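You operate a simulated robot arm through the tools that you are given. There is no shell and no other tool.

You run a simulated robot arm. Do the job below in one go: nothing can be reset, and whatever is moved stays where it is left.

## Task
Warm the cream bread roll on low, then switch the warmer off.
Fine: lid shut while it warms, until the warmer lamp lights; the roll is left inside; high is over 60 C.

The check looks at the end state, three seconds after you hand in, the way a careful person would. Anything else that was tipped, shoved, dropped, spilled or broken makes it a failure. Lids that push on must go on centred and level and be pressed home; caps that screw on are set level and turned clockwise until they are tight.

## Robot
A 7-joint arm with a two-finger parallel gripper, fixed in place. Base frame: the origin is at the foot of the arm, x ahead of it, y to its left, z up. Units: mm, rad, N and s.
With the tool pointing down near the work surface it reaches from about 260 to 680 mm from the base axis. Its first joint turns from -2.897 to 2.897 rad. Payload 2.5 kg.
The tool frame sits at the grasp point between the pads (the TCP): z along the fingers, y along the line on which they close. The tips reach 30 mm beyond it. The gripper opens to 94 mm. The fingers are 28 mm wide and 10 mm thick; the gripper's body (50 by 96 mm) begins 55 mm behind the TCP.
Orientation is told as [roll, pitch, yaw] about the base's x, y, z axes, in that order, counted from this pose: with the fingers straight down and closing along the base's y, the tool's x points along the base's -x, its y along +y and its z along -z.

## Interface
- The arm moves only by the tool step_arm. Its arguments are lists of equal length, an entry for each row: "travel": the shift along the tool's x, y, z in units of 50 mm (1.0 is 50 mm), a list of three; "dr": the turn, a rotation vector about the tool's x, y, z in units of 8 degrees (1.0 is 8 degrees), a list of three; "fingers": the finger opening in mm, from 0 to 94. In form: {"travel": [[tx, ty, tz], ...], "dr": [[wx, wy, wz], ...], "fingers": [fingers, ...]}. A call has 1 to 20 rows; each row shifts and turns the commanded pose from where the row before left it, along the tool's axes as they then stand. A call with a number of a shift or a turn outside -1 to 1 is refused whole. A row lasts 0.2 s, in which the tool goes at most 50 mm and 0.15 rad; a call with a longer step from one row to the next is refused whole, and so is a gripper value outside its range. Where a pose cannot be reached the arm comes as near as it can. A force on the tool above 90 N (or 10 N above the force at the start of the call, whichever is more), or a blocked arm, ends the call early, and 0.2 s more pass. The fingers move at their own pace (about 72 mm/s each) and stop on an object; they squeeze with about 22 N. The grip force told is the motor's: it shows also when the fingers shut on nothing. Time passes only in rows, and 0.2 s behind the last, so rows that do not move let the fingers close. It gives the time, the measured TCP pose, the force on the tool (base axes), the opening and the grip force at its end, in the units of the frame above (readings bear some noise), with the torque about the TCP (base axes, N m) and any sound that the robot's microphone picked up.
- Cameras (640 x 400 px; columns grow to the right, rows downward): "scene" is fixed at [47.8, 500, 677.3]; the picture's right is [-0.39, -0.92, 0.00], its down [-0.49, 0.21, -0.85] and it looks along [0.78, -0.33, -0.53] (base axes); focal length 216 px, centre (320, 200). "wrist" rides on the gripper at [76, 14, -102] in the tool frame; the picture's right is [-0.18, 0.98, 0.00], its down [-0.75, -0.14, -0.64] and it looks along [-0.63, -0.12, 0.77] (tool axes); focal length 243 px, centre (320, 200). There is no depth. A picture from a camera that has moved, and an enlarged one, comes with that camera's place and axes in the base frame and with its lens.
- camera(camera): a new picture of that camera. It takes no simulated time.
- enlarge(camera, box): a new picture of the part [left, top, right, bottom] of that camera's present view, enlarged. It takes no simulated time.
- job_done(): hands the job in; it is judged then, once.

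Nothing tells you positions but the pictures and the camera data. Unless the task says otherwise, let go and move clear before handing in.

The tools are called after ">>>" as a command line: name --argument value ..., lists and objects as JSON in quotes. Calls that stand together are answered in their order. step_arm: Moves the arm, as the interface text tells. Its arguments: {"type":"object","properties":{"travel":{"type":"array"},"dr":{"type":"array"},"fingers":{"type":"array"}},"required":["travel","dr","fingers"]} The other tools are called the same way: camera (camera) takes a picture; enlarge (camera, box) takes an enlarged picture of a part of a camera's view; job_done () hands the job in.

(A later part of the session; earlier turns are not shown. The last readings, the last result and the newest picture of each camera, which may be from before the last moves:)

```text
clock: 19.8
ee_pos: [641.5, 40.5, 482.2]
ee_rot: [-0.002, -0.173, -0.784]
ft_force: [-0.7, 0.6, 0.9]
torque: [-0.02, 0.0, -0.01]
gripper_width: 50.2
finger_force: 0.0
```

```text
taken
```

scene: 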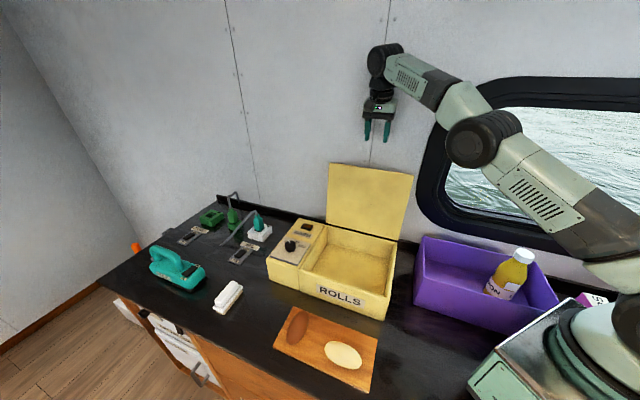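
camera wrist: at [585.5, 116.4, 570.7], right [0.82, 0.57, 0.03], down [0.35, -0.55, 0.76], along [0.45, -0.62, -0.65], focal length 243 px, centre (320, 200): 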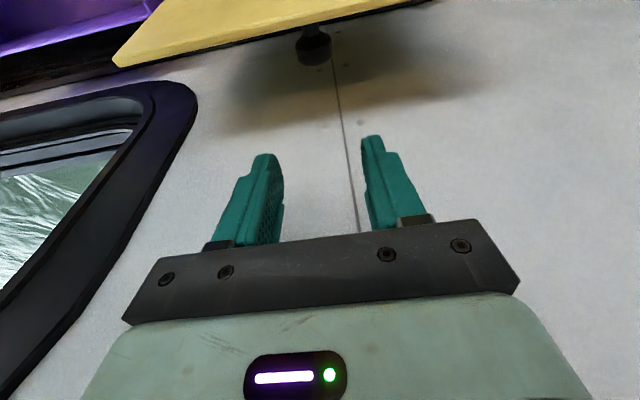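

Lid stays. Now moving to hover above the cream roll.

>>> step_arm --travel '[[0, 0, 0], [0, 0, 0], [0.867, -0.093, 0], [0.867, -0.093, 0], [0.867, -0.093, 0], [0.867, -0.093, 0], [0.867, -0.093, 0], [0.867, -0.093, 0], [0.867, -0.093, 0], [0.867, -0.093, 0], [0.867, -0.093, 0], [0.867, -0.093, 0], [0.867, -0.093, 0], [0, 0, 0.9], [0, 0, 0.9], [0, 0, 0.9], [0, 0, 0.9]]' --dr '[[0, 0.625, 0], [0, 0.625, 0], [0, 0, 0], [0, 0, 0], [0, 0, 0], [0, 0, 0], [0, 0, 0], [0, 0, 0], [0, 0, 0], [0, 0, 0], [0, 0, 0], [0, 0, 0], [0, 0, 0], [0, 0, 0], [0, 0, 0], [0, 0, 0], [0, 0, 0]]' --fingers '[60, 70, 80, 90, 90, 90, 90, 90, 90, 90, 90, 90, 90, 90, 90, 90, 90]'

>>> camera --camera "wrist"

>>> camera --camera "scene"

```text
clock: 23.4
ee_pos: [242.1, 342.0, 302.4]
ee_rot: [-0.001, 0.002, -0.785]
ft_force: [0.1, -0.1, 0.4]
torque: [-0.03, -0.02, -0.05]
gripper_width: 90.3
finger_force: 0.1
out of reach, approached as far as the arm can: row 1, 2
```

```text
taken
camera wrist: at [199.0, 405.8, 405.9], right [0.82, 0.57, 0.0], down [0.43, -0.63, 0.64], along [0.36, -0.53, -0.77], focal length 243 px, centre (320, 200)
```

wrist: 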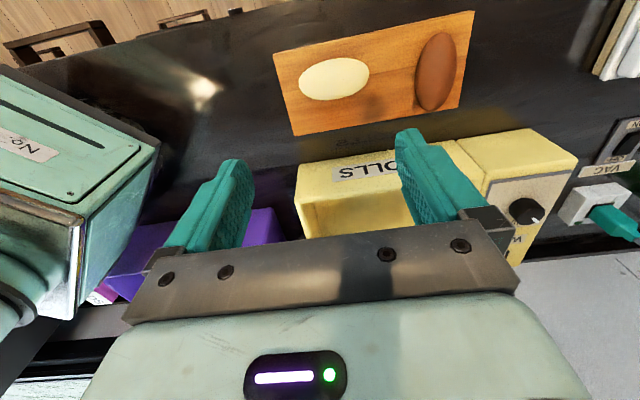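

```text
taken
```

scene: 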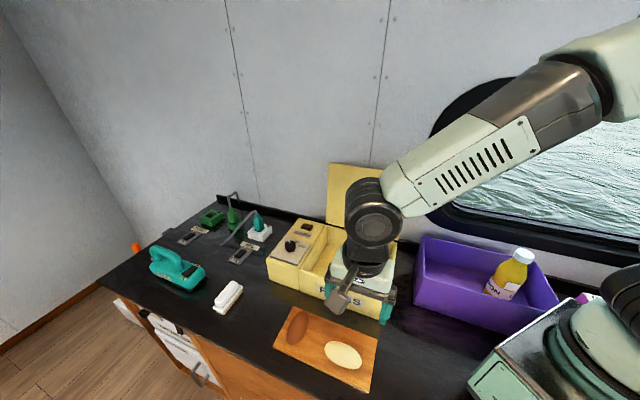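

The cream roll is near (264, 342), about 100 mm long lying along az 45°, so I need to turn the gripper 90° to grip across its narrow side.

>>> step_arm --travel '[[-0.31, 0.31, 0], [0, 0, 0], [0, 0, 0], [0, 0, 0], [0, 0, 0], [0, 0, 0], [0, 0, 0], [0, 0, 0], [0, 0, 0], [0, 0, 0], [0, 0, 0], [0, 0, 0], [0, 0, 0.9], [0, 0, 0.9]]' --dr '[[0, 0, -0.9375], [0, 0, -0.9375], [0, 0, -0.9375], [0, 0, -0.9375], [0, 0, -0.9375], [0, 0, -0.9375], [0, 0, -0.9375], [0, 0, -0.9375], [0, 0, -0.9375], [0, 0, -0.9375], [0, 0, -0.9375], [0, 0, -0.9375], [0, 0, 0], [0, 0, 0]]' --fingers '[90, 90, 90, 90, 90, 90, 90, 90, 90, 90, 90, 90, 90, 90]'

>>> camera --camera "wrist"

>>> camera --camera "scene"

```text
clock: 26.4
ee_pos: [263.9, 339.5, 211.7]
ee_rot: [0.003, 0.001, 0.788]
ft_force: [0.1, 0.1, 0.5]
torque: [0.0, -0.01, -0.02]
gripper_width: 89.9
finger_force: 0.1
```

```text
taken
camera wrist: at [200.2, 294.7, 314.3], right [-0.57, 0.82, 0.0], down [0.63, 0.43, 0.64], along [0.53, 0.36, -0.77], focal length 243 px, centre (320, 200)
```

wrist: 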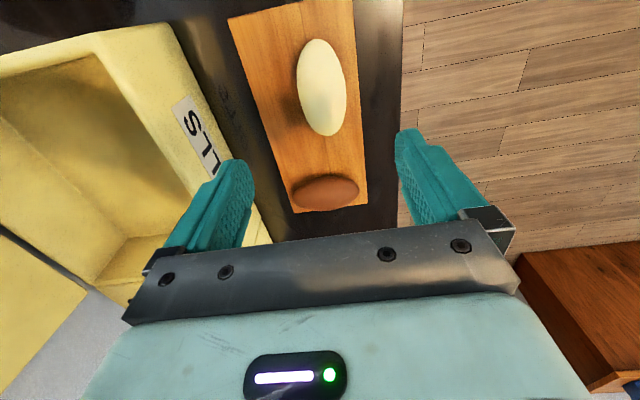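

```text
taken
```

scene: 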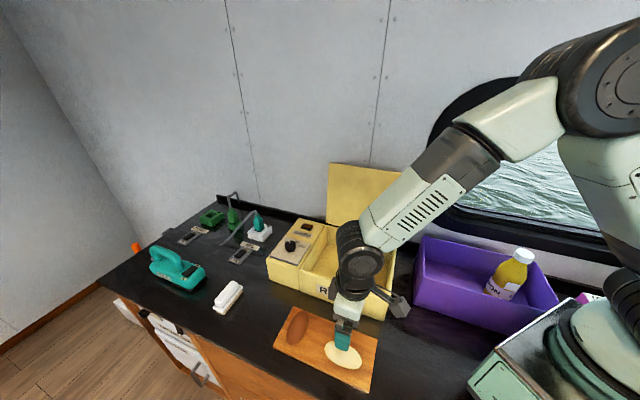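

Aligned within ~2 mm. Descend partway and recheck.

>>> step_arm --travel '[[0.03, 0.015, 0.9], [0, 0, 0.9]]' --dr '[[0, 0, 0], [0, 0, 0]]' --fingers '[90, 90]'

>>> camera --camera "wrist"

>>> enlarge --camera "scene" --box '[260, 280, 420, 390]'

```text
clock: 27.0
ee_pos: [265.6, 338.9, 118.9]
ee_rot: [0.002, -0.001, 0.788]
ft_force: [-0.2, -0.4, -0.1]
torque: [0.03, -0.02, -0.03]
gripper_width: 89.8
finger_force: 0.0
```

```text
taken
camera wrist: at [201.3, 295.2, 222.7], right [-0.56, 0.83, 0.0], down [0.63, 0.43, 0.64], along [0.53, 0.36, -0.77], focal length 243 px, centre (320, 200)
```

wrist: 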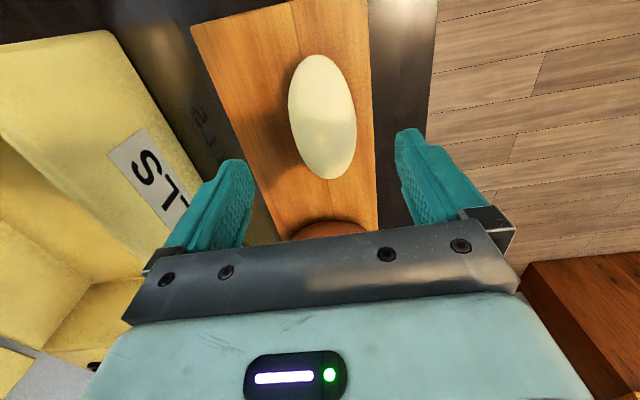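

```text
3.64 times, centred on (340, 335) of scene
camera zoom: at [47.8, 500.0, 677.3], right [-0.39, -0.92, 0.0], down [-0.49, 0.21, -0.85], along [0.78, -0.33, -0.53], focal length 784 px, centre (247, -291)
```

zoom: 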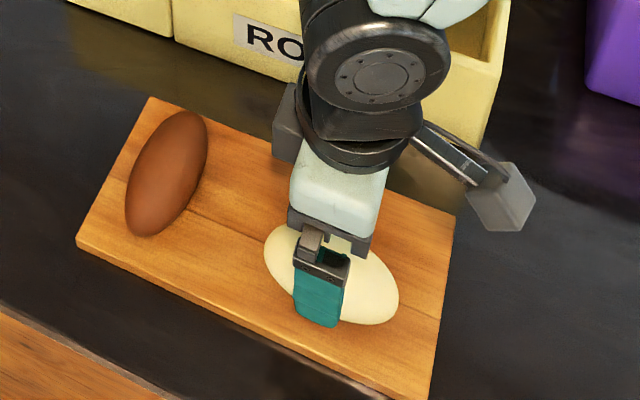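

Roll centre is about z≈25 on a ~10 mm board. Descending to TCP z≈47 and closing.

>>> step_arm --travel '[[0, 0.02, 0.7], [0, 0.02, 0.7], [0, 0, 0]]' --dr '[[0, 0, 0], [0, 0, 0], [0, 0, 0]]' --fingers '[90, 90, 90]'

>>> camera --camera "wrist"

>>> enlarge --camera "scene" --box '[280, 290, 400, 390]'

```text
clock: 27.8
ee_pos: [262.0, 339.7, 50.5]
ee_rot: [0.001, 0.001, 0.786]
ft_force: [0.3, 0.1, 0.5]
torque: [-0.01, 0.01, -0.02]
gripper_width: 90.0
finger_force: 0.0
```

```text
taken
camera wrist: at [197.4, 297.0, 152.7], right [-0.57, 0.82, 0.0], down [0.63, 0.43, 0.64], along [0.53, 0.36, -0.77], focal length 243 px, centre (320, 200)
```

wrist: 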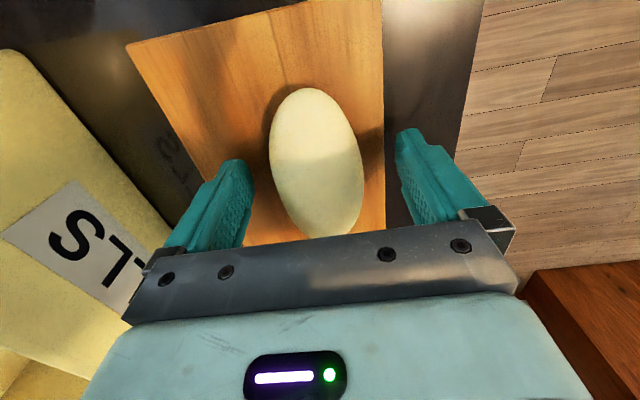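

```text
4.00 times, centred on (340, 340) of scene
camera zoom: at [47.8, 500.0, 677.3], right [-0.39, -0.92, 0.0], down [-0.49, 0.21, -0.85], along [0.78, -0.33, -0.53], focal length 862 px, centre (240, -360)
```

zoom: 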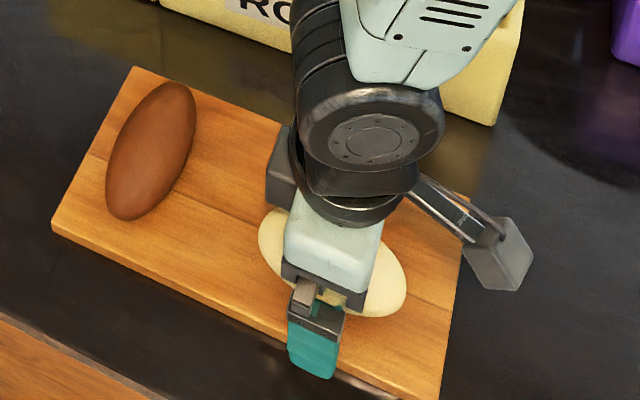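

Looks right. Lower 4 mm more and close on the roll.

>>> step_arm --travel '[[0, 0, 0.08], [0, 0, 0], [0, 0, 0], [0, 0, 0], [0, 0, 0]]' --dr '[[0, 0, 0], [0, 0, 0], [0, 0, 0], [0, 0, 0], [0, 0, 0]]' --fingers '[90, 70, 55, 40, 40]'

>>> camera --camera "wrist"

```text
clock: 29.0
ee_pos: [261.4, 341.3, 46.6]
ee_rot: [0.001, 0.0, 0.787]
ft_force: [1.2, 0.3, 0.8]
torque: [0.0, -0.01, 0.04]
gripper_width: 49.8
finger_force: 22.2
```

```text
taken
camera wrist: at [197.4, 297.0, 148.7], right [-0.57, 0.82, 0.0], down [0.63, 0.43, 0.64], along [0.53, 0.36, -0.77], focal length 243 px, centre (320, 200)
```

wrist: 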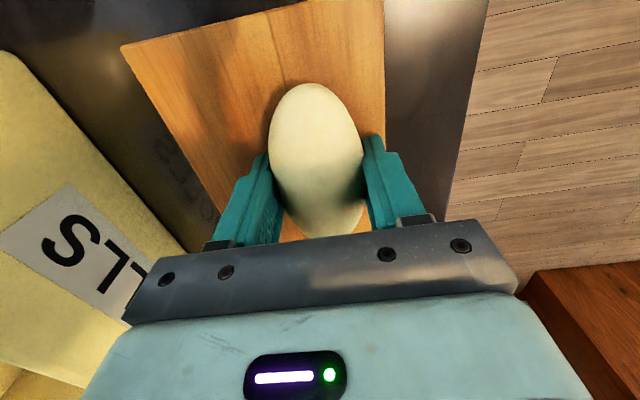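

Gripped at 49.8 mm. Lift straight up and check.

>>> step_arm --travel '[[0, 0, -0.3], [0, 0, -0.5], [0, 0, -0.6], [0, 0, -0.8], [0, 0, -0.8], [0, 0, -0.8]]' --dr '[[0, 0, 0], [0, 0, 0], [0, 0, 0], [0, 0, 0], [0, 0, 0], [0, 0, 0]]' --fingers '[36, 36, 36, 36, 36, 36]'

>>> camera --camera "wrist"

>>> camera --camera "scene"

```text
clock: 30.4
ee_pos: [262.7, 342.0, 236.4]
ee_rot: [0.002, 0.001, 0.785]
ft_force: [-0.2, 0.6, -0.4]
torque: [0.02, 0.01, -0.01]
gripper_width: 48.2
finger_force: 22.0
```

```text
taken
camera wrist: at [198.8, 298.2, 339.2], right [-0.56, 0.83, 0.0], down [0.63, 0.43, 0.64], along [0.53, 0.36, -0.77], focal length 243 px, centre (320, 200)
```

wrist: 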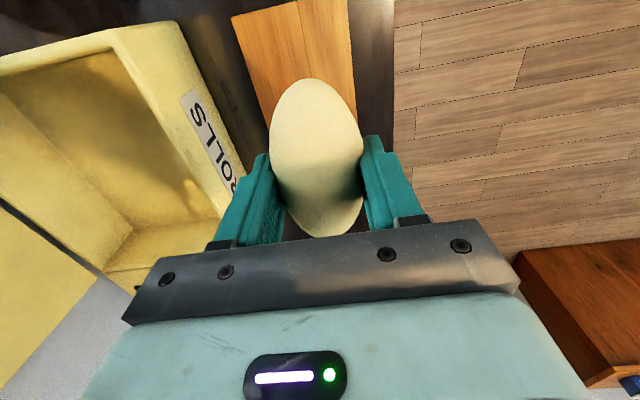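

```text
taken
```

scene: 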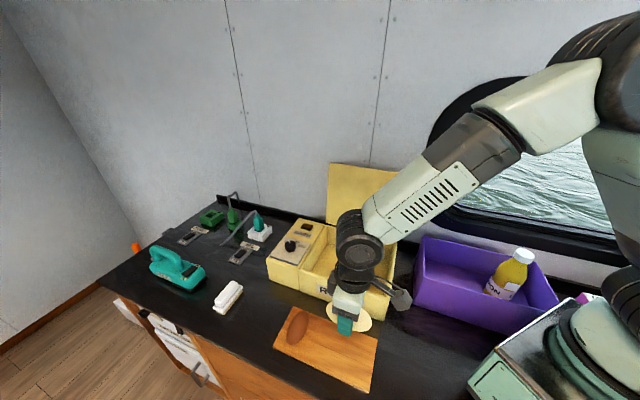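

Roll is held. Move over the box interior centre.

>>> step_arm --travel '[[-0.162, -0.5, 0], [-0.162, -0.775, 0], [-0.162, -0.775, 0], [-0.162, -0.775, 0], [-0.162, -0.775, 0], [-0.162, -0.775, 0], [-0.162, -0.775, 0], [0, 0, 0]]' --dr '[[0, 0, 0], [0, 0, 0], [0, 0, 0], [0, 0, 0], [0, 0, 0], [0, 0, 0], [0, 0, 0], [0, 0, 0]]' --fingers '[38, 38, 38, 38, 38, 38, 38, 38]'

>>> camera --camera "wrist"

>>> camera --camera "scene"

```text
clock: 32.2
ee_pos: [486.0, 196.8, 236.6]
ee_rot: [0.002, -0.001, 0.786]
ft_force: [-0.3, -0.5, -0.5]
torque: [0.0, 0.0, 0.0]
gripper_width: 48.1
finger_force: 22.2
```

```text
taken
camera wrist: at [423.4, 153.1, 339.1], right [-0.57, 0.82, 0.0], down [0.63, 0.43, 0.64], along [0.53, 0.36, -0.77], focal length 243 px, centre (320, 200)
```

wrist: 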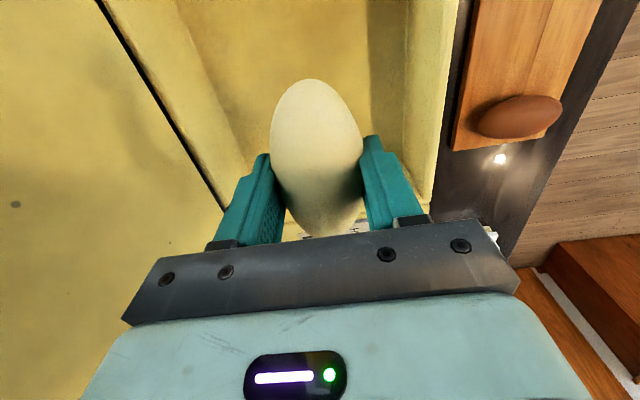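

```text
taken
```

scene: 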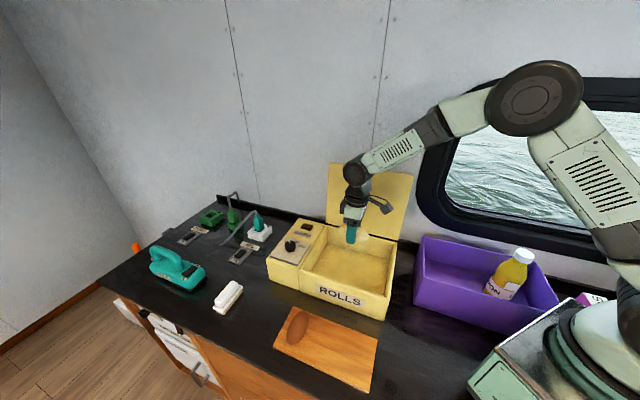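

>>> enlarge --camera "scene" --box '[285, 210, 415, 325]'

>>> enlarge --camera "wrist" --box '[100, 0, 480, 240]'

```text
3.48 times, centred on (350, 268) of scene
camera zoom: at [47.8, 500.0, 677.3], right [-0.39, -0.92, 0.0], down [-0.49, 0.21, -0.85], along [0.78, -0.33, -0.53], focal length 750 px, centre (216, -35)
```

zoom: 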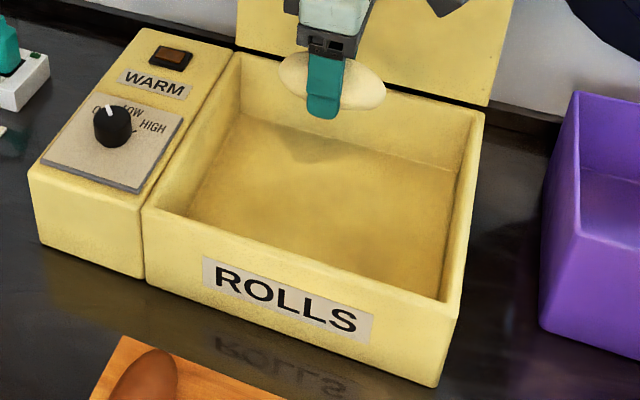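

```text
1.67 times, centred on (290, 120) of wrist
camera zoom: at [423.4, 153.1, 339.1], right [-0.57, 0.82, 0.0], down [0.63, 0.43, 0.64], along [0.53, 0.36, -0.77], focal length 404 px, centre (370, 333)
```

zoom: 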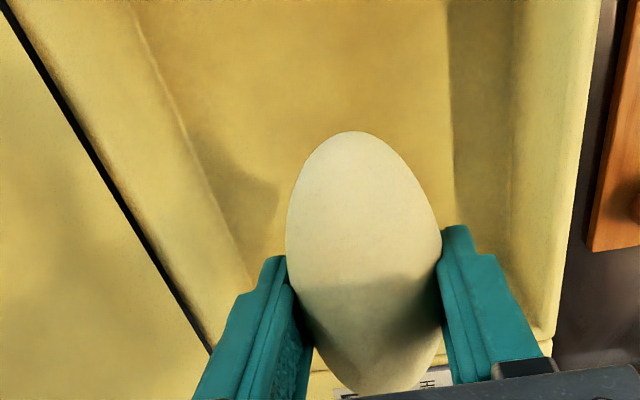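

Box floor looks to be around z≈15–28. Lower the roll to just above it in stages.

>>> step_arm --travel '[[0, 0, 0.8], [0, 0, 0.8], [0, 0, 0.8], [0, 0, 0.6]]' --dr '[[0, 0, 0], [0, 0, 0], [0, 0, 0], [0, 0, 0]]' --fingers '[38, 38, 38, 38]'

>>> camera --camera "wrist"

>>> enlarge --camera "scene" --box '[285, 200, 415, 315]'

```text
clock: 33.2
ee_pos: [484.5, 199.6, 85.9]
ee_rot: [0.002, 0.002, 0.784]
ft_force: [-0.4, -0.3, -0.8]
torque: [-0.01, 0.0, 0.03]
gripper_width: 47.9
finger_force: 22.2
```

```text
taken
camera wrist: at [420.8, 155.0, 188.9], right [-0.57, 0.82, 0.0], down [0.63, 0.43, 0.64], along [0.53, 0.36, -0.77], focal length 243 px, centre (320, 200)
```

wrist: 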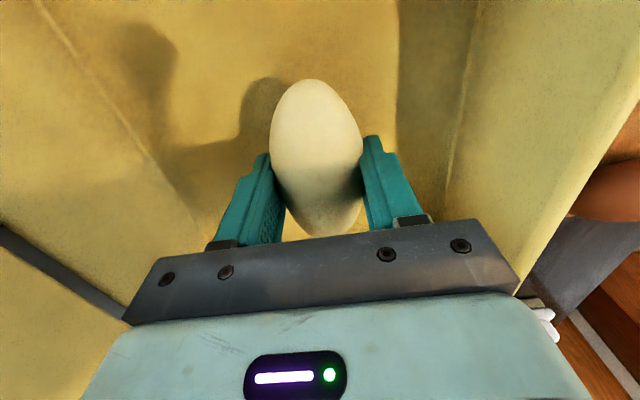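

```text
3.48 times, centred on (350, 258) of scene
camera zoom: at [47.8, 500.0, 677.3], right [-0.39, -0.92, 0.0], down [-0.49, 0.21, -0.85], along [0.78, -0.33, -0.53], focal length 750 px, centre (216, 0)
```

zoom: 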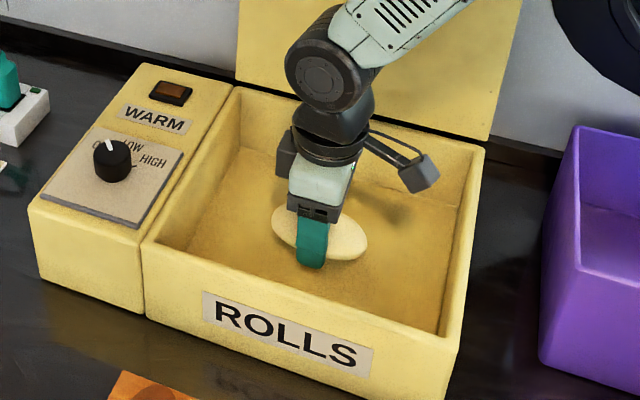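

>>> step_arm --travel '[[0, 0, 0.16], [0, 0, 0.16], [0, 0, 0]]' --dr '[[0, 0, 0], [0, 0, 0], [0, 0, 0]]' --fingers '[38, 38, 38]'

>>> camera --camera "wrist"

>>> enlarge --camera "scene" --box '[320, 240, 400, 300]'

```text
clock: 34.0
ee_pos: [484.8, 199.9, 69.6]
ee_rot: [0.002, 0.002, 0.785]
ft_force: [-0.4, 0.4, -1.4]
torque: [-0.02, 0.01, 0.0]
gripper_width: 47.7
finger_force: 21.8
```

```text
taken
camera wrist: at [420.6, 155.1, 172.7], right [-0.57, 0.82, 0.0], down [0.63, 0.43, 0.64], along [0.53, 0.36, -0.77], focal length 243 px, centre (320, 200)
```

wrist: 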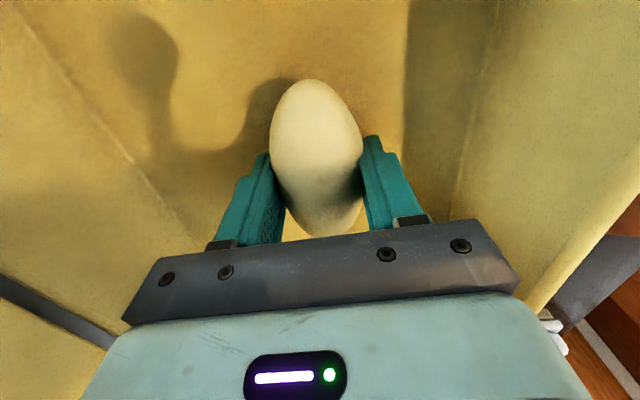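

```text
6.67 times, centred on (360, 270) of scene
camera zoom: at [47.8, 500.0, 677.3], right [-0.39, -0.92, 0.0], down [-0.49, 0.21, -0.85], along [0.78, -0.33, -0.53], focal length 1437 px, centre (53, -267)
```

zoom: 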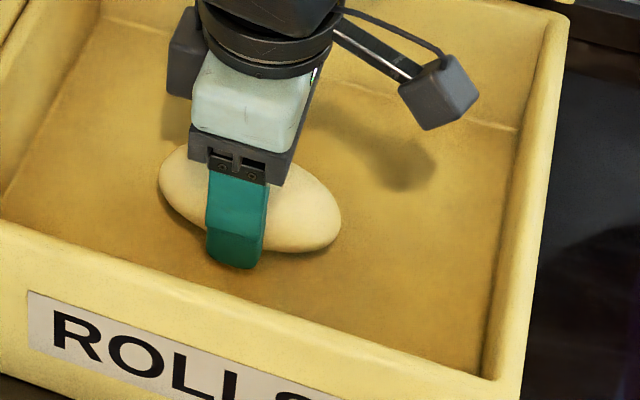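

>>> step_arm --travel '[[0, 0, 0.1], [0, 0, 0.1], [0, 0, 0]]' --dr '[[0, 0, 0], [0, 0, 0], [0, 0, 0]]' --fingers '[38, 38, 38]'

>>> enlarge --camera "scene" --box '[320, 240, 400, 300]'

>>> camera --camera "wrist"

```text
clock: 34.8
ee_pos: [483.7, 198.5, 59.9]
ee_rot: [0.002, 0.0, 0.786]
ft_force: [0.7, -0.2, -0.3]
torque: [0.0, 0.0, -0.02]
gripper_width: 47.8
finger_force: 21.7
```

```text
6.67 times, centred on (360, 270) of scene
camera zoom: at [47.8, 500.0, 677.3], right [-0.39, -0.92, 0.0], down [-0.49, 0.21, -0.85], along [0.78, -0.33, -0.53], focal length 1437 px, centre (53, -267)
```

zoom: 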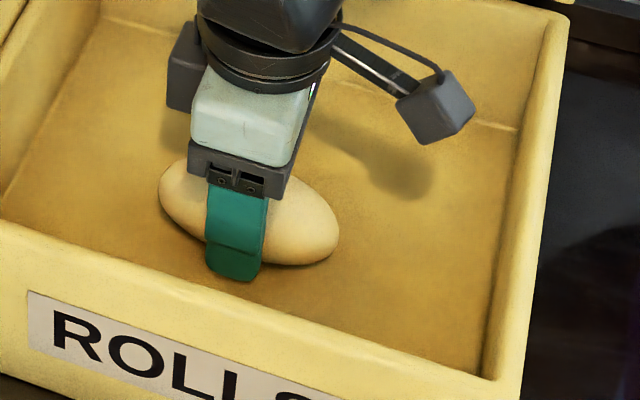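

```text
taken
camera wrist: at [420.8, 154.7, 162.3], right [-0.57, 0.82, 0.0], down [0.63, 0.43, 0.64], along [0.53, 0.36, -0.77], focal length 243 px, centre (320, 200)
```

wrist: 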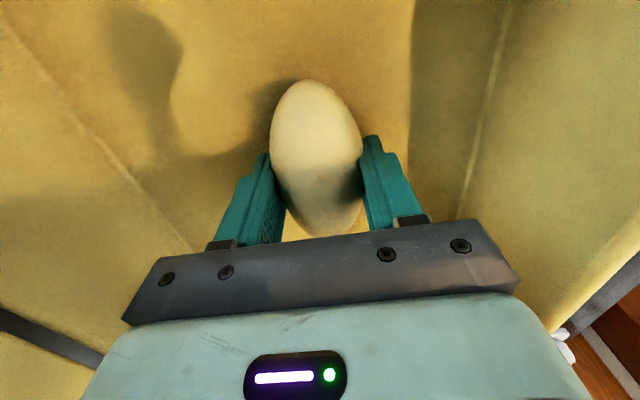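

>>> step_arm --travel '[[0, 0, 0.06], [0, 0, 0.05], [0, 0, 0]]' --dr '[[0, 0, 0], [0, 0, 0], [0, 0, 0]]' --fingers '[38, 38, 38]'

>>> enlarge --camera "scene" --box '[320, 240, 400, 300]'

>>> enlarge --camera "wrist" --box '[220, 60, 420, 240]'

```text
clock: 35.6
ee_pos: [487.6, 197.7, 54.9]
ee_rot: [-0.003, -0.004, 0.784]
ft_force: [2.1, -9.8, 24.6]
torque: [-0.09, 0.07, 0.08]
gripper_width: 49.5
finger_force: 21.7
```

```text
6.67 times, centred on (360, 270) of scene
camera zoom: at [47.8, 500.0, 677.3], right [-0.39, -0.92, 0.0], down [-0.49, 0.21, -0.85], along [0.78, -0.33, -0.53], focal length 1437 px, centre (53, -267)
```

zoom: 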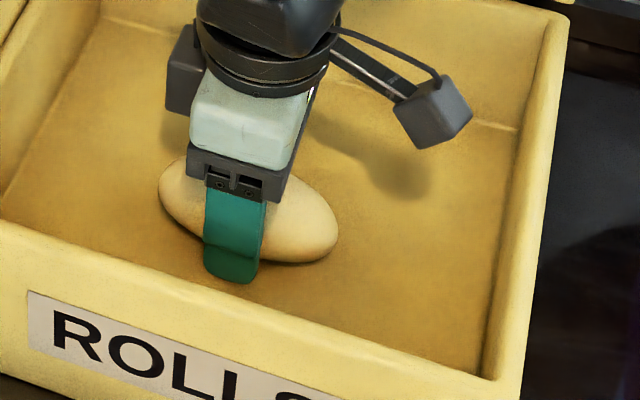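

```text
2.22 times, centred on (320, 150) of wrist
camera zoom: at [422.7, 154.1, 157.5], right [-0.56, 0.83, 0.0], down [0.63, 0.43, 0.64], along [0.53, 0.36, -0.76], focal length 539 px, centre (320, 311)
```

zoom: 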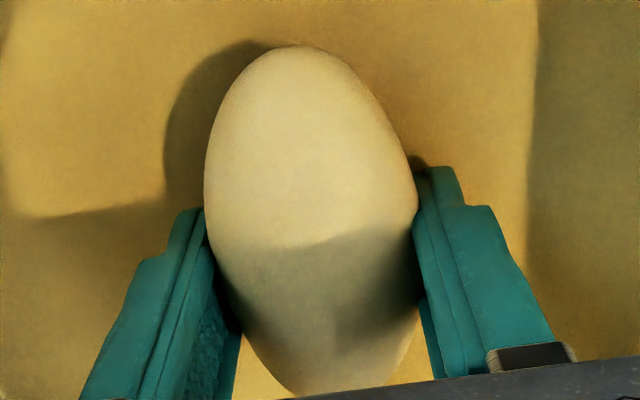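

The roll touches the floor (24 N). Back up a hair, then open to release and rise.

>>> step_arm --travel '[[0, 0, -0.03], [0, 0, 0], [0, 0, 0], [0, 0, 0], [0, 0, 0]]' --dr '[[0, 0, 0], [0, 0, 0], [0, 0, 0], [0, 0, 0], [0, 0, 0]]' --fingers '[38, 50, 58, 66, 74]'

>>> camera --camera "wrist"

>>> enlarge --camera "scene" --box '[320, 240, 400, 300]'

```text
clock: 36.8
ee_pos: [484.3, 199.5, 56.8]
ee_rot: [0.002, 0.001, 0.786]
ft_force: [0.4, -0.2, 0.0]
torque: [-0.02, 0.01, 0.01]
gripper_width: 73.9
finger_force: 0.1
```

```text
taken
camera wrist: at [420.9, 155.0, 158.6], right [-0.57, 0.82, 0.0], down [0.63, 0.43, 0.64], along [0.53, 0.36, -0.77], focal length 243 px, centre (320, 200)
```

wrist: 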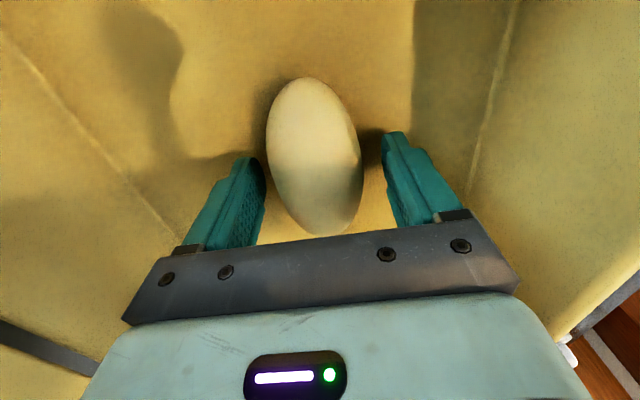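

```text
6.67 times, centred on (360, 270) of scene
camera zoom: at [47.8, 500.0, 677.3], right [-0.39, -0.92, 0.0], down [-0.49, 0.21, -0.85], along [0.78, -0.33, -0.53], focal length 1437 px, centre (53, -267)
```

zoom: 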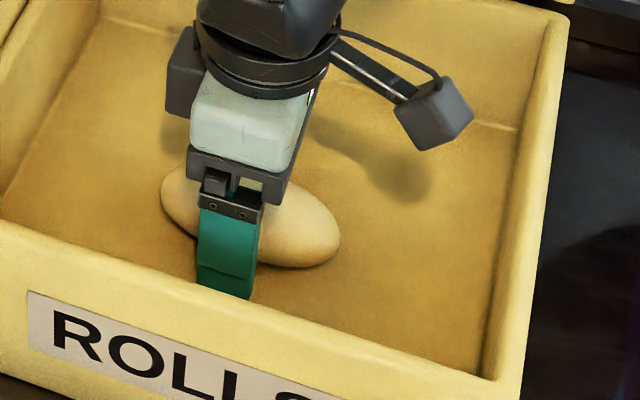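

Roll is inside, released. Rise straight up and turn back to the lid-handling yaw.

>>> step_arm --travel '[[0, 0, -0.3], [0, 0, -0.8], [0, 0, -0.95], [0, 0, -0.95], [0, 0, -0.95], [0, 0, -0.95], [0, 0, -0.95], [0, 0, -0.95], [0, 0, -0.95], [0, 0, 0], [0, 0, 0], [0, 0, 0], [0, 0, 0], [0, 0, 0], [0, 0, 0], [0, 0, 0], [0, 0, 0], [0, 0, 0], [0, 0, 0], [0, 0, 0]]' --dr '[[0, 0, 0], [0, 0, 0], [0, 0, 0], [0, 0, 0], [0, 0, 0], [0, 0, 0], [0, 0, 0], [0, 0, 0], [0, 0, 0.9375], [0, 0, 0.9375], [0, 0, 0.9375], [0, 0, 0.9375], [0, 0, 0.9375], [0, 0, 0.9375], [0, 0, 0.9375], [0, 0, 0.9375], [0, 0, 0.9375], [0, 0, 0.9375], [0, 0, 0.9375], [0, 0, 0.9375]]' --fingers '[74, 74, 74, 74, 74, 74, 74, 74, 74, 74, 74, 74, 74, 74, 74, 74, 74, 74, 60, 60]'

>>> camera --camera "wrist"

>>> camera --camera "scene"

```text
clock: 41.0
ee_pos: [484.5, 198.0, 443.2]
ee_rot: [0.001, 0.002, -0.788]
ft_force: [0.2, 0.0, 0.2]
torque: [0.01, 0.02, 0.0]
gripper_width: 60.0
finger_force: 0.2
```

```text
taken
camera wrist: at [441.6, 262.3, 546.4], right [0.83, 0.56, 0.0], down [0.43, -0.63, 0.64], along [0.36, -0.53, -0.77], focal length 243 px, centre (320, 200)
```

wrist: 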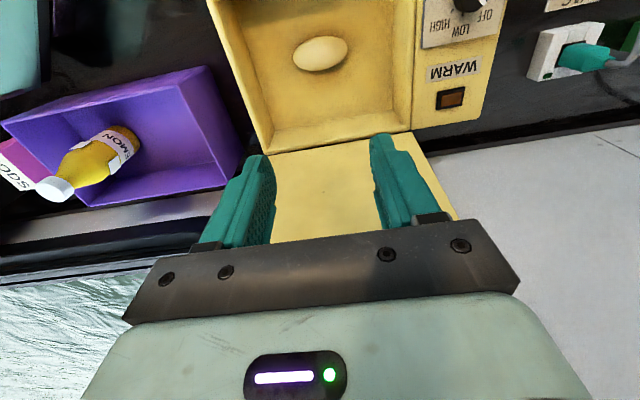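

```text
taken
```

scene: 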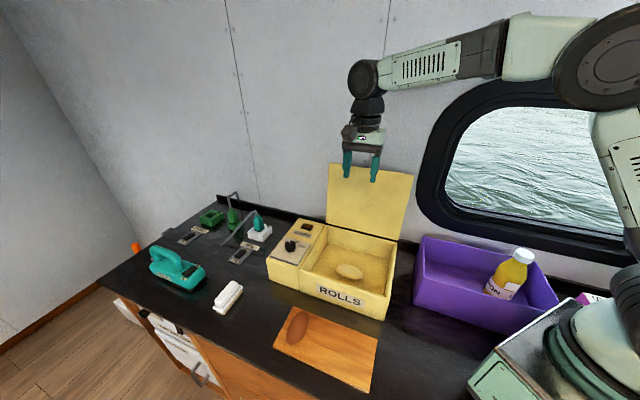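

Roll sits inside the box. Now I'll go back over the lid to the position behind it, at the same tilt as when I left.

>>> step_arm --travel '[[0, 0, 0], [0, 0, 0], [-0.902, 0, 0], [-0.902, 0, 0], [-0.902, 0, 0], [-0.902, 0, 0], [-0.902, 0, 0], [0, 0, 0]]' --dr '[[0, -0.625, 0], [0, -0.625, 0], [0, 0, 0], [0, 0, 0], [0, 0, 0], [0, 0, 0], [0, 0, 0], [0, 0, 0]]' --fingers '[56, 56, 56, 56, 56, 56, 56, 56]'

>>> camera --camera "wrist"

>>> camera --camera "scene"

```text
clock: 42.8
ee_pos: [639.8, 39.8, 480.2]
ee_rot: [-0.002, -0.174, -0.786]
ft_force: [0.5, 0.2, -0.1]
torque: [-0.01, -0.03, 0.01]
gripper_width: 55.9
finger_force: 0.1
out of reach, approached as far as the arm can: row 7
```

```text
taken
camera wrist: at [584.1, 115.8, 568.8], right [0.82, 0.57, 0.03], down [0.35, -0.55, 0.76], along [0.45, -0.62, -0.65], focal length 243 px, centre (320, 200)
```

wrist: 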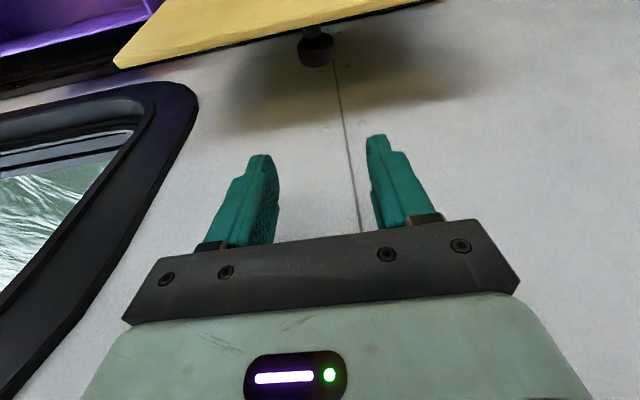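

```text
taken
```

scene: 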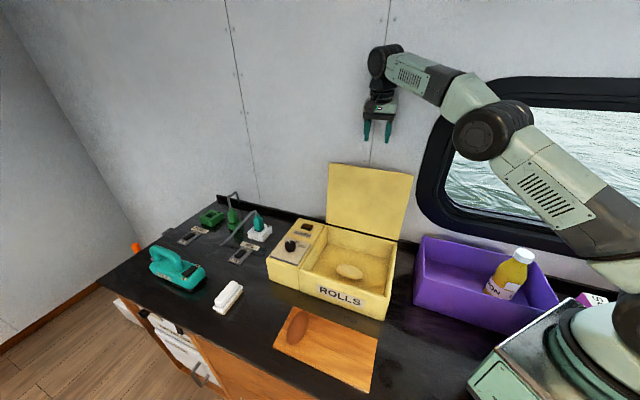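

Positioned as before. Descend along the reverse of the withdrawal path around the knob.

>>> step_arm --travel '[[0.156, 0.025, 0.886], [0.156, 0.02, 0.886], [0.185, 0, 0.4], [0.17, 0, 0.38], [0, 0, 0]]' --dr '[[0, 0, 0], [0, 0, 0], [0, 0, 0], [0, 0, 0], [0, 0, 0]]' --fingers '[54, 52, 52, 52, 52]'

>>> camera --camera "wrist"

>>> enlarge --camera "scene" --box '[260, 100, 420, 310]'

```text
clock: 44.0
ee_pos: [632.4, 50.0, 349.2]
ee_rot: [0.0, -0.173, -0.784]
ft_force: [-1.2, 0.2, 0.1]
torque: [0.02, 0.03, -0.01]
gripper_width: 51.9
finger_force: 0.1
```

```text
taken
camera wrist: at [577.0, 125.9, 437.5], right [0.82, 0.57, 0.03], down [0.35, -0.55, 0.76], along [0.45, -0.62, -0.65], focal length 243 px, centre (320, 200)
```

wrist: 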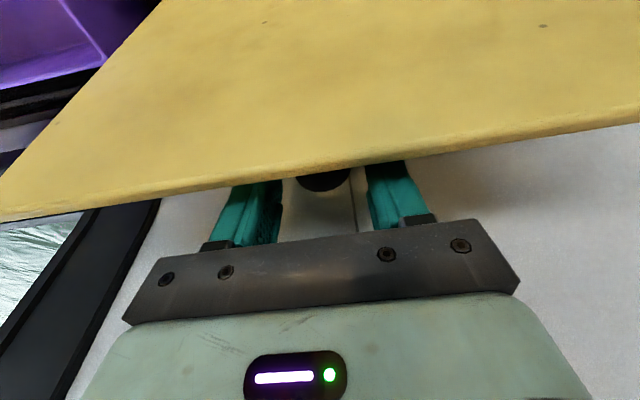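

```text
1.90 times, centred on (340, 205) of scene
camera zoom: at [47.8, 500.0, 677.3], right [-0.39, -0.92, 0.0], down [-0.49, 0.21, -0.85], along [0.78, -0.33, -0.53], focal length 411 px, centre (282, 190)
```

zoom: 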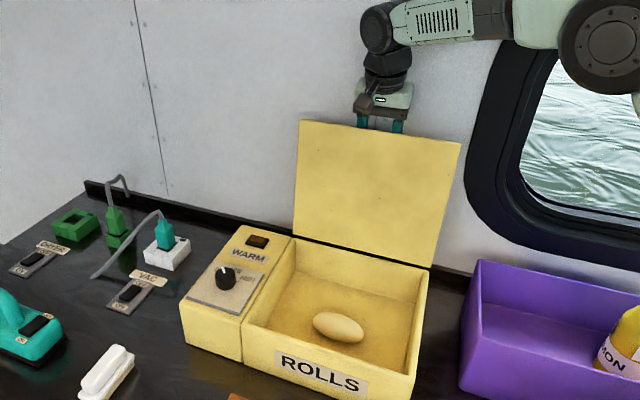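

Knob lies between the fingers, slightly low and forward of the pad centre. Small correction, then close on it.

>>> step_arm --travel '[[0.05, 0.04, 0.11], [0, 0, 0], [0, 0, 0], [0, 0, 0]]' --dr '[[0, 0, 0], [0, 0, 0], [0, 0, 0], [0, 0, 0]]' --fingers '[52, 30, 10, 10]'

>>> camera --camera "wrist"

```text
clock: 45.0
ee_pos: [633.5, 53.5, 345.0]
ee_rot: [0.0, -0.173, -0.785]
ft_force: [-0.7, -0.6, -1.2]
torque: [-0.06, -0.05, -0.02]
gripper_width: 34.1
finger_force: 45.3
```

```text
taken
camera wrist: at [577.6, 128.4, 432.4], right [0.82, 0.57, 0.03], down [0.35, -0.55, 0.76], along [0.45, -0.62, -0.65], focal length 243 px, centre (320, 200)
```

wrist: 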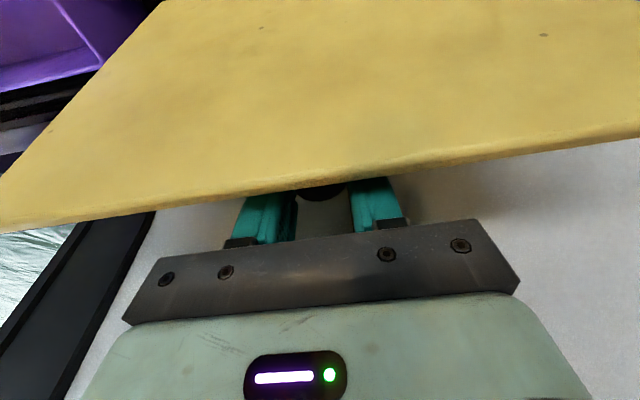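

Gripped on the full head diameter (34 mm). Start closing along the arc.

>>> step_arm --travel '[[0.282, 0, -0.138], [0.29, 0, -0.116], [0.298, 0, -0.096], [0, 0, 0]]' --dr '[[0, 0, 0], [0, 0, 0], [0, 0, 0], [0, 0, 0]]' --fingers '[10, 10, 10, 10]'

>>> camera --camera "wrist"

>>> enlarge --camera "scene" --box '[260, 100, 420, 310]'

```text
clock: 46.0
ee_pos: [600.4, 86.4, 353.9]
ee_rot: [0.002, -0.172, -0.786]
ft_force: [7.7, 1.7, -2.5]
torque: [-0.99, -1.03, -0.36]
gripper_width: 31.5
finger_force: 44.7
```

```text
taken
camera wrist: at [544.4, 161.3, 442.4], right [0.82, 0.57, 0.03], down [0.35, -0.55, 0.76], along [0.45, -0.62, -0.65], focal length 243 px, centre (320, 200)
```

wrist: 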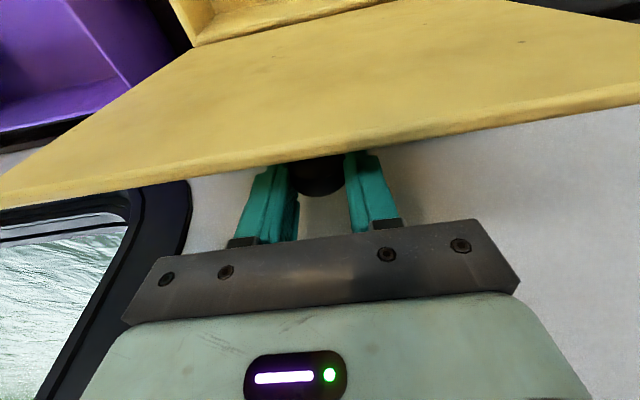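

```text
1.90 times, centred on (340, 205) of scene
camera zoom: at [47.8, 500.0, 677.3], right [-0.39, -0.92, 0.0], down [-0.49, 0.21, -0.85], along [0.78, -0.33, -0.53], focal length 411 px, centre (282, 190)
```

zoom: 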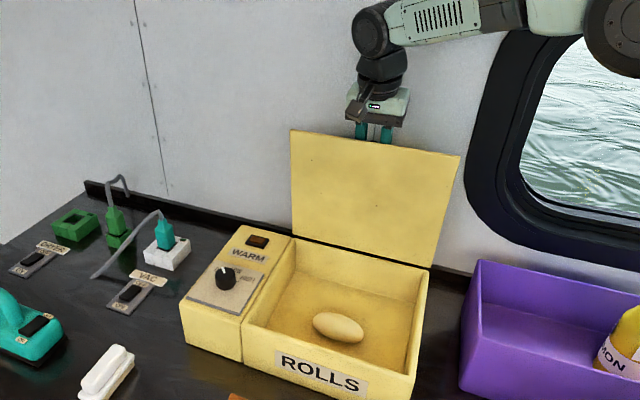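

Smooth with low forces. Continue to ~63°.

>>> step_arm --travel '[[0.304, 0, -0.076], [0.308, 0, -0.052], [0.312, 0, -0.032], [0.313, 0, -0.01], [0.31, 0, 0.012], [0.312, 0, 0.032], [0, 0, 0]]' --dr '[[0, 0, 0], [0, 0, 0], [0, 0, 0], [0, 0, 0], [0, 0, 0], [0, 0, 0], [0, 0, 0]]' --fingers '[10, 10, 10, 10, 10, 10, 10]'

>>> camera --camera "wrist"

>>> enlarge --camera "scene" --box '[260, 100, 420, 310]'

```text
clock: 47.6
ee_pos: [534.7, 150.5, 342.8]
ee_rot: [-0.007, -0.173, -0.785]
ft_force: [9.1, -10.2, -22.5]
torque: [-0.84, -1.14, -0.46]
gripper_width: 31.4
finger_force: 44.8
```

```text
taken
camera wrist: at [479.9, 226.8, 430.3], right [0.82, 0.57, 0.03], down [0.35, -0.54, 0.76], along [0.45, -0.62, -0.65], focal length 243 px, centre (320, 200)
```

wrist: 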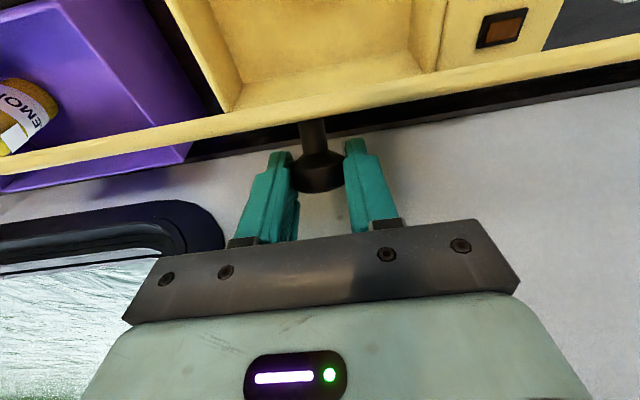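

```text
1.90 times, centred on (340, 205) of scene
camera zoom: at [47.8, 500.0, 677.3], right [-0.39, -0.92, 0.0], down [-0.49, 0.21, -0.85], along [0.78, -0.33, -0.53], focal length 411 px, centre (282, 190)
```

zoom: 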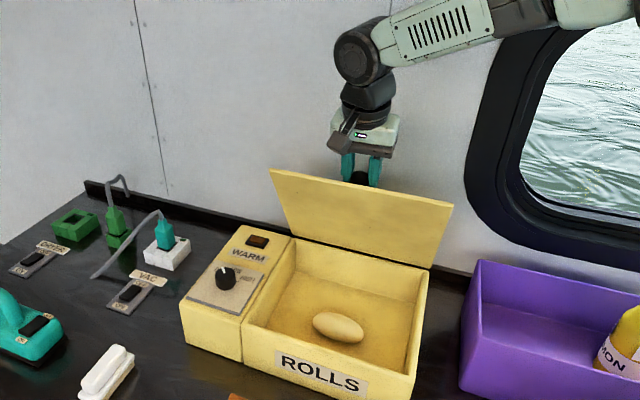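

Lid at ~65°; slight inward pull, I'll correct and continue closing to ~40°.

>>> step_arm --travel '[[0.29, 0, 0.091], [0.296, 0, 0.082], [0.292, 0, 0.107], [0.278, 0, 0.13], [0.266, 0, 0.154], [0.252, 0, 0.178], [0, 0, 0]]' --dr '[[0, 0.104, 0], [0, 0.104, 0], [0, 0.104, 0], [0, 0.104, 0], [0, 0.104, 0], [0, 0.104, 0], [0, 0, 0]]' --fingers '[10, 10, 10, 10, 10, 10, 10]'

>>> camera --camera "wrist"

>>> enlarge --camera "scene" --box '[260, 100, 420, 310]'

```text
clock: 49.2
ee_pos: [478.8, 207.0, 296.1]
ee_rot: [0.003, -0.082, -0.784]
ft_force: [9.8, -0.3, -6.6]
torque: [-0.59, -0.07, 0.23]
gripper_width: 31.5
finger_force: 45.1
```

```text
taken
camera wrist: at [428.7, 276.7, 392.1], right [0.82, 0.57, 0.02], down [0.39, -0.59, 0.7], along [0.41, -0.57, -0.71], focal length 243 px, centre (320, 200)
```

wrist: 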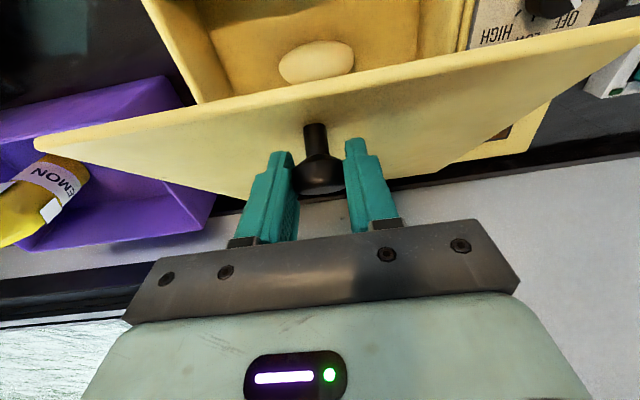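

```text
1.90 times, centred on (340, 205) of scene
camera zoom: at [47.8, 500.0, 677.3], right [-0.39, -0.92, 0.0], down [-0.49, 0.21, -0.85], along [0.78, -0.33, -0.53], focal length 411 px, centre (282, 190)
```

zoom: 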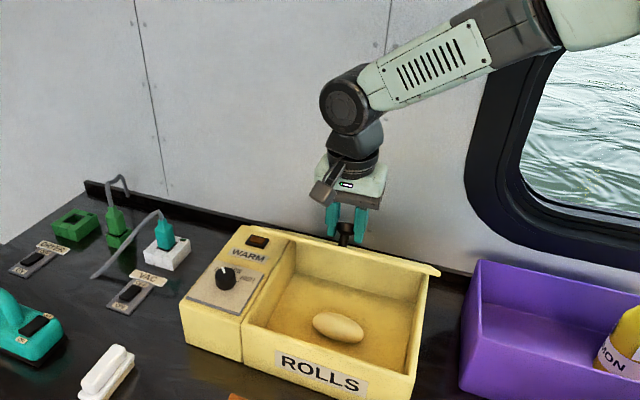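

Lid ~41°, forces small. Continue to ~15°.

>>> step_arm --travel '[[0.239, 0, 0.198], [0.219, 0, 0.217], [0.201, 0, 0.237], [0.18, 0, 0.25], [0.159, 0, 0.267], [0.136, 0, 0.28], [0, 0, 0]]' --dr '[[0, 0.104, 0], [0, 0.104, 0], [0, 0.104, 0], [0, 0.104, 0], [0, 0.104, 0], [0, 0.08, 0], [0, 0, 0]]' --fingers '[10, 10, 10, 10, 10, 10, 10]'

>>> camera --camera "wrist"

>>> enlarge --camera "scene" --box '[260, 150, 420, 310]'

```text
clock: 50.8
ee_pos: [441.8, 243.9, 221.8]
ee_rot: [0.002, -0.005, -0.782]
ft_force: [8.6, 1.0, 2.2]
torque: [-1.09, -0.73, 0.35]
gripper_width: 31.6
finger_force: 44.8
```

```text
taken
camera wrist: at [397.7, 308.0, 323.2], right [0.82, 0.57, 0.0], down [0.43, -0.63, 0.64], along [0.37, -0.53, -0.76], focal length 243 px, centre (320, 200)
```

wrist: 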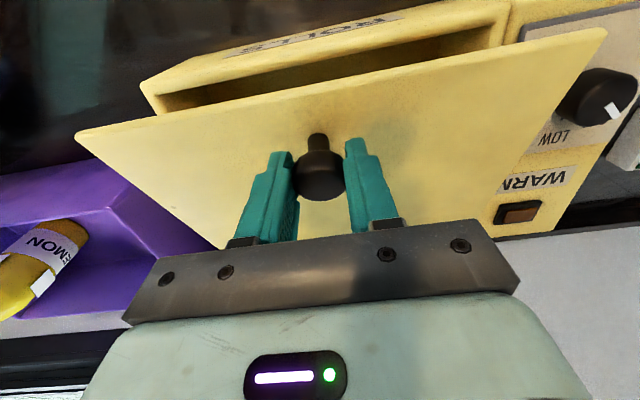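

```text
2.50 times, centred on (340, 230) of scene
camera zoom: at [47.8, 500.0, 677.3], right [-0.39, -0.92, 0.0], down [-0.49, 0.21, -0.85], along [0.78, -0.33, -0.53], focal length 539 px, centre (270, 125)
```

zoom: 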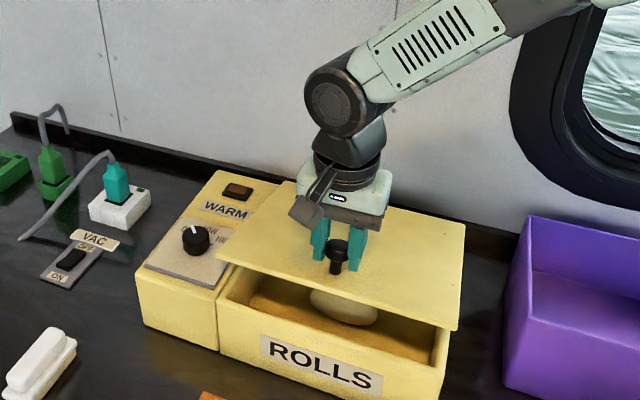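

Lid ~16°. Finish the closing arc.

>>> step_arm --travel '[[0.116, 0, 0.29], [0.096, 0, 0.296], [0.074, 0, 0.304], [0.046, 0, 0.226], [0, 0, 0]]' --dr '[[0, 0, 0], [0, 0, 0], [0, 0, 0], [0, 0, 0], [0, 0, 0]]' --fingers '[10, 10, 10, 10, 10]'

>>> camera --camera "wrist"

>>> enlarge --camera "scene" --box '[260, 190, 420, 310]'

```text
clock: 52.0
ee_pos: [430.8, 255.6, 164.6]
ee_rot: [0.002, -0.005, -0.786]
ft_force: [10.7, 1.4, 2.4]
torque: [-1.1, -0.5, 0.25]
gripper_width: 31.3
finger_force: 45.0
```

```text
taken
camera wrist: at [386.1, 319.5, 267.1], right [0.82, 0.57, 0.0], down [0.43, -0.63, 0.64], along [0.37, -0.53, -0.76], focal length 243 px, centre (320, 200)
```

wrist: 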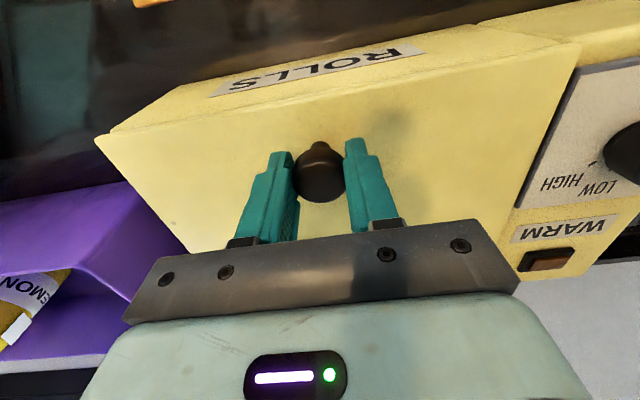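

```text
3.33 times, centred on (340, 250) of scene
camera zoom: at [47.8, 500.0, 677.3], right [-0.39, -0.92, 0.0], down [-0.49, 0.21, -0.85], along [0.78, -0.33, -0.53], focal length 719 px, centre (253, 33)
```

zoom: 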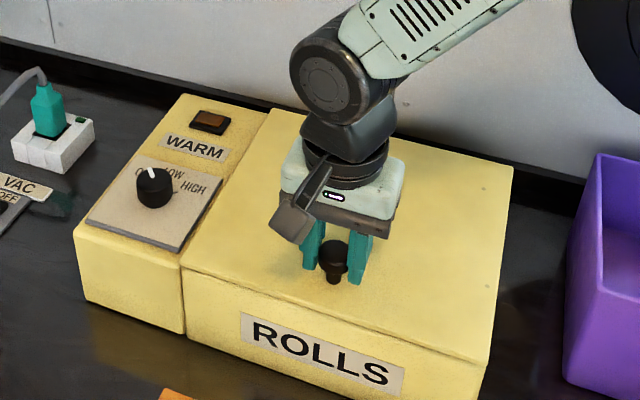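

The lid looks almost closed. Press down a touch to seat it.

>>> step_arm --travel '[[0.0, 0, 0.06], [0, 0, 0.04], [0, 0, 0]]' --dr '[[0, 0, 0], [0, 0, 0], [0, 0, 0]]' --fingers '[10, 10, 10]'

>>> enlarge --camera "scene" --box '[290, 240, 400, 310]'

```text
clock: 52.8
ee_pos: [430.5, 254.8, 160.6]
ee_rot: [0.002, -0.002, -0.786]
ft_force: [-15.4, -9.6, 60.5]
torque: [-1.62, 0.82, -0.08]
gripper_width: 31.3
finger_force: 45.2
```

```text
5.71 times, centred on (345, 275) of scene
camera zoom: at [47.8, 500.0, 677.3], right [-0.39, -0.92, 0.0], down [-0.49, 0.21, -0.85], along [0.78, -0.33, -0.53], focal length 1232 px, centre (177, -229)
```

zoom: 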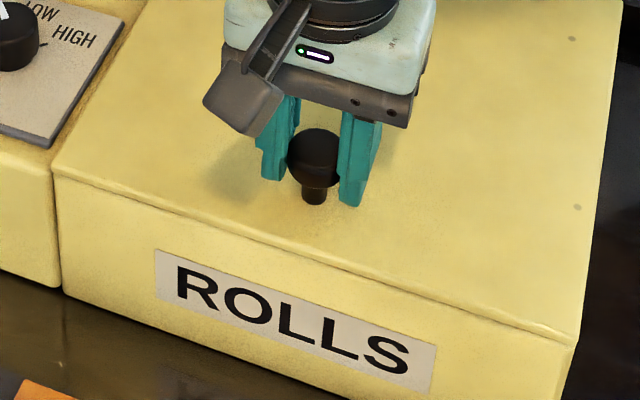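

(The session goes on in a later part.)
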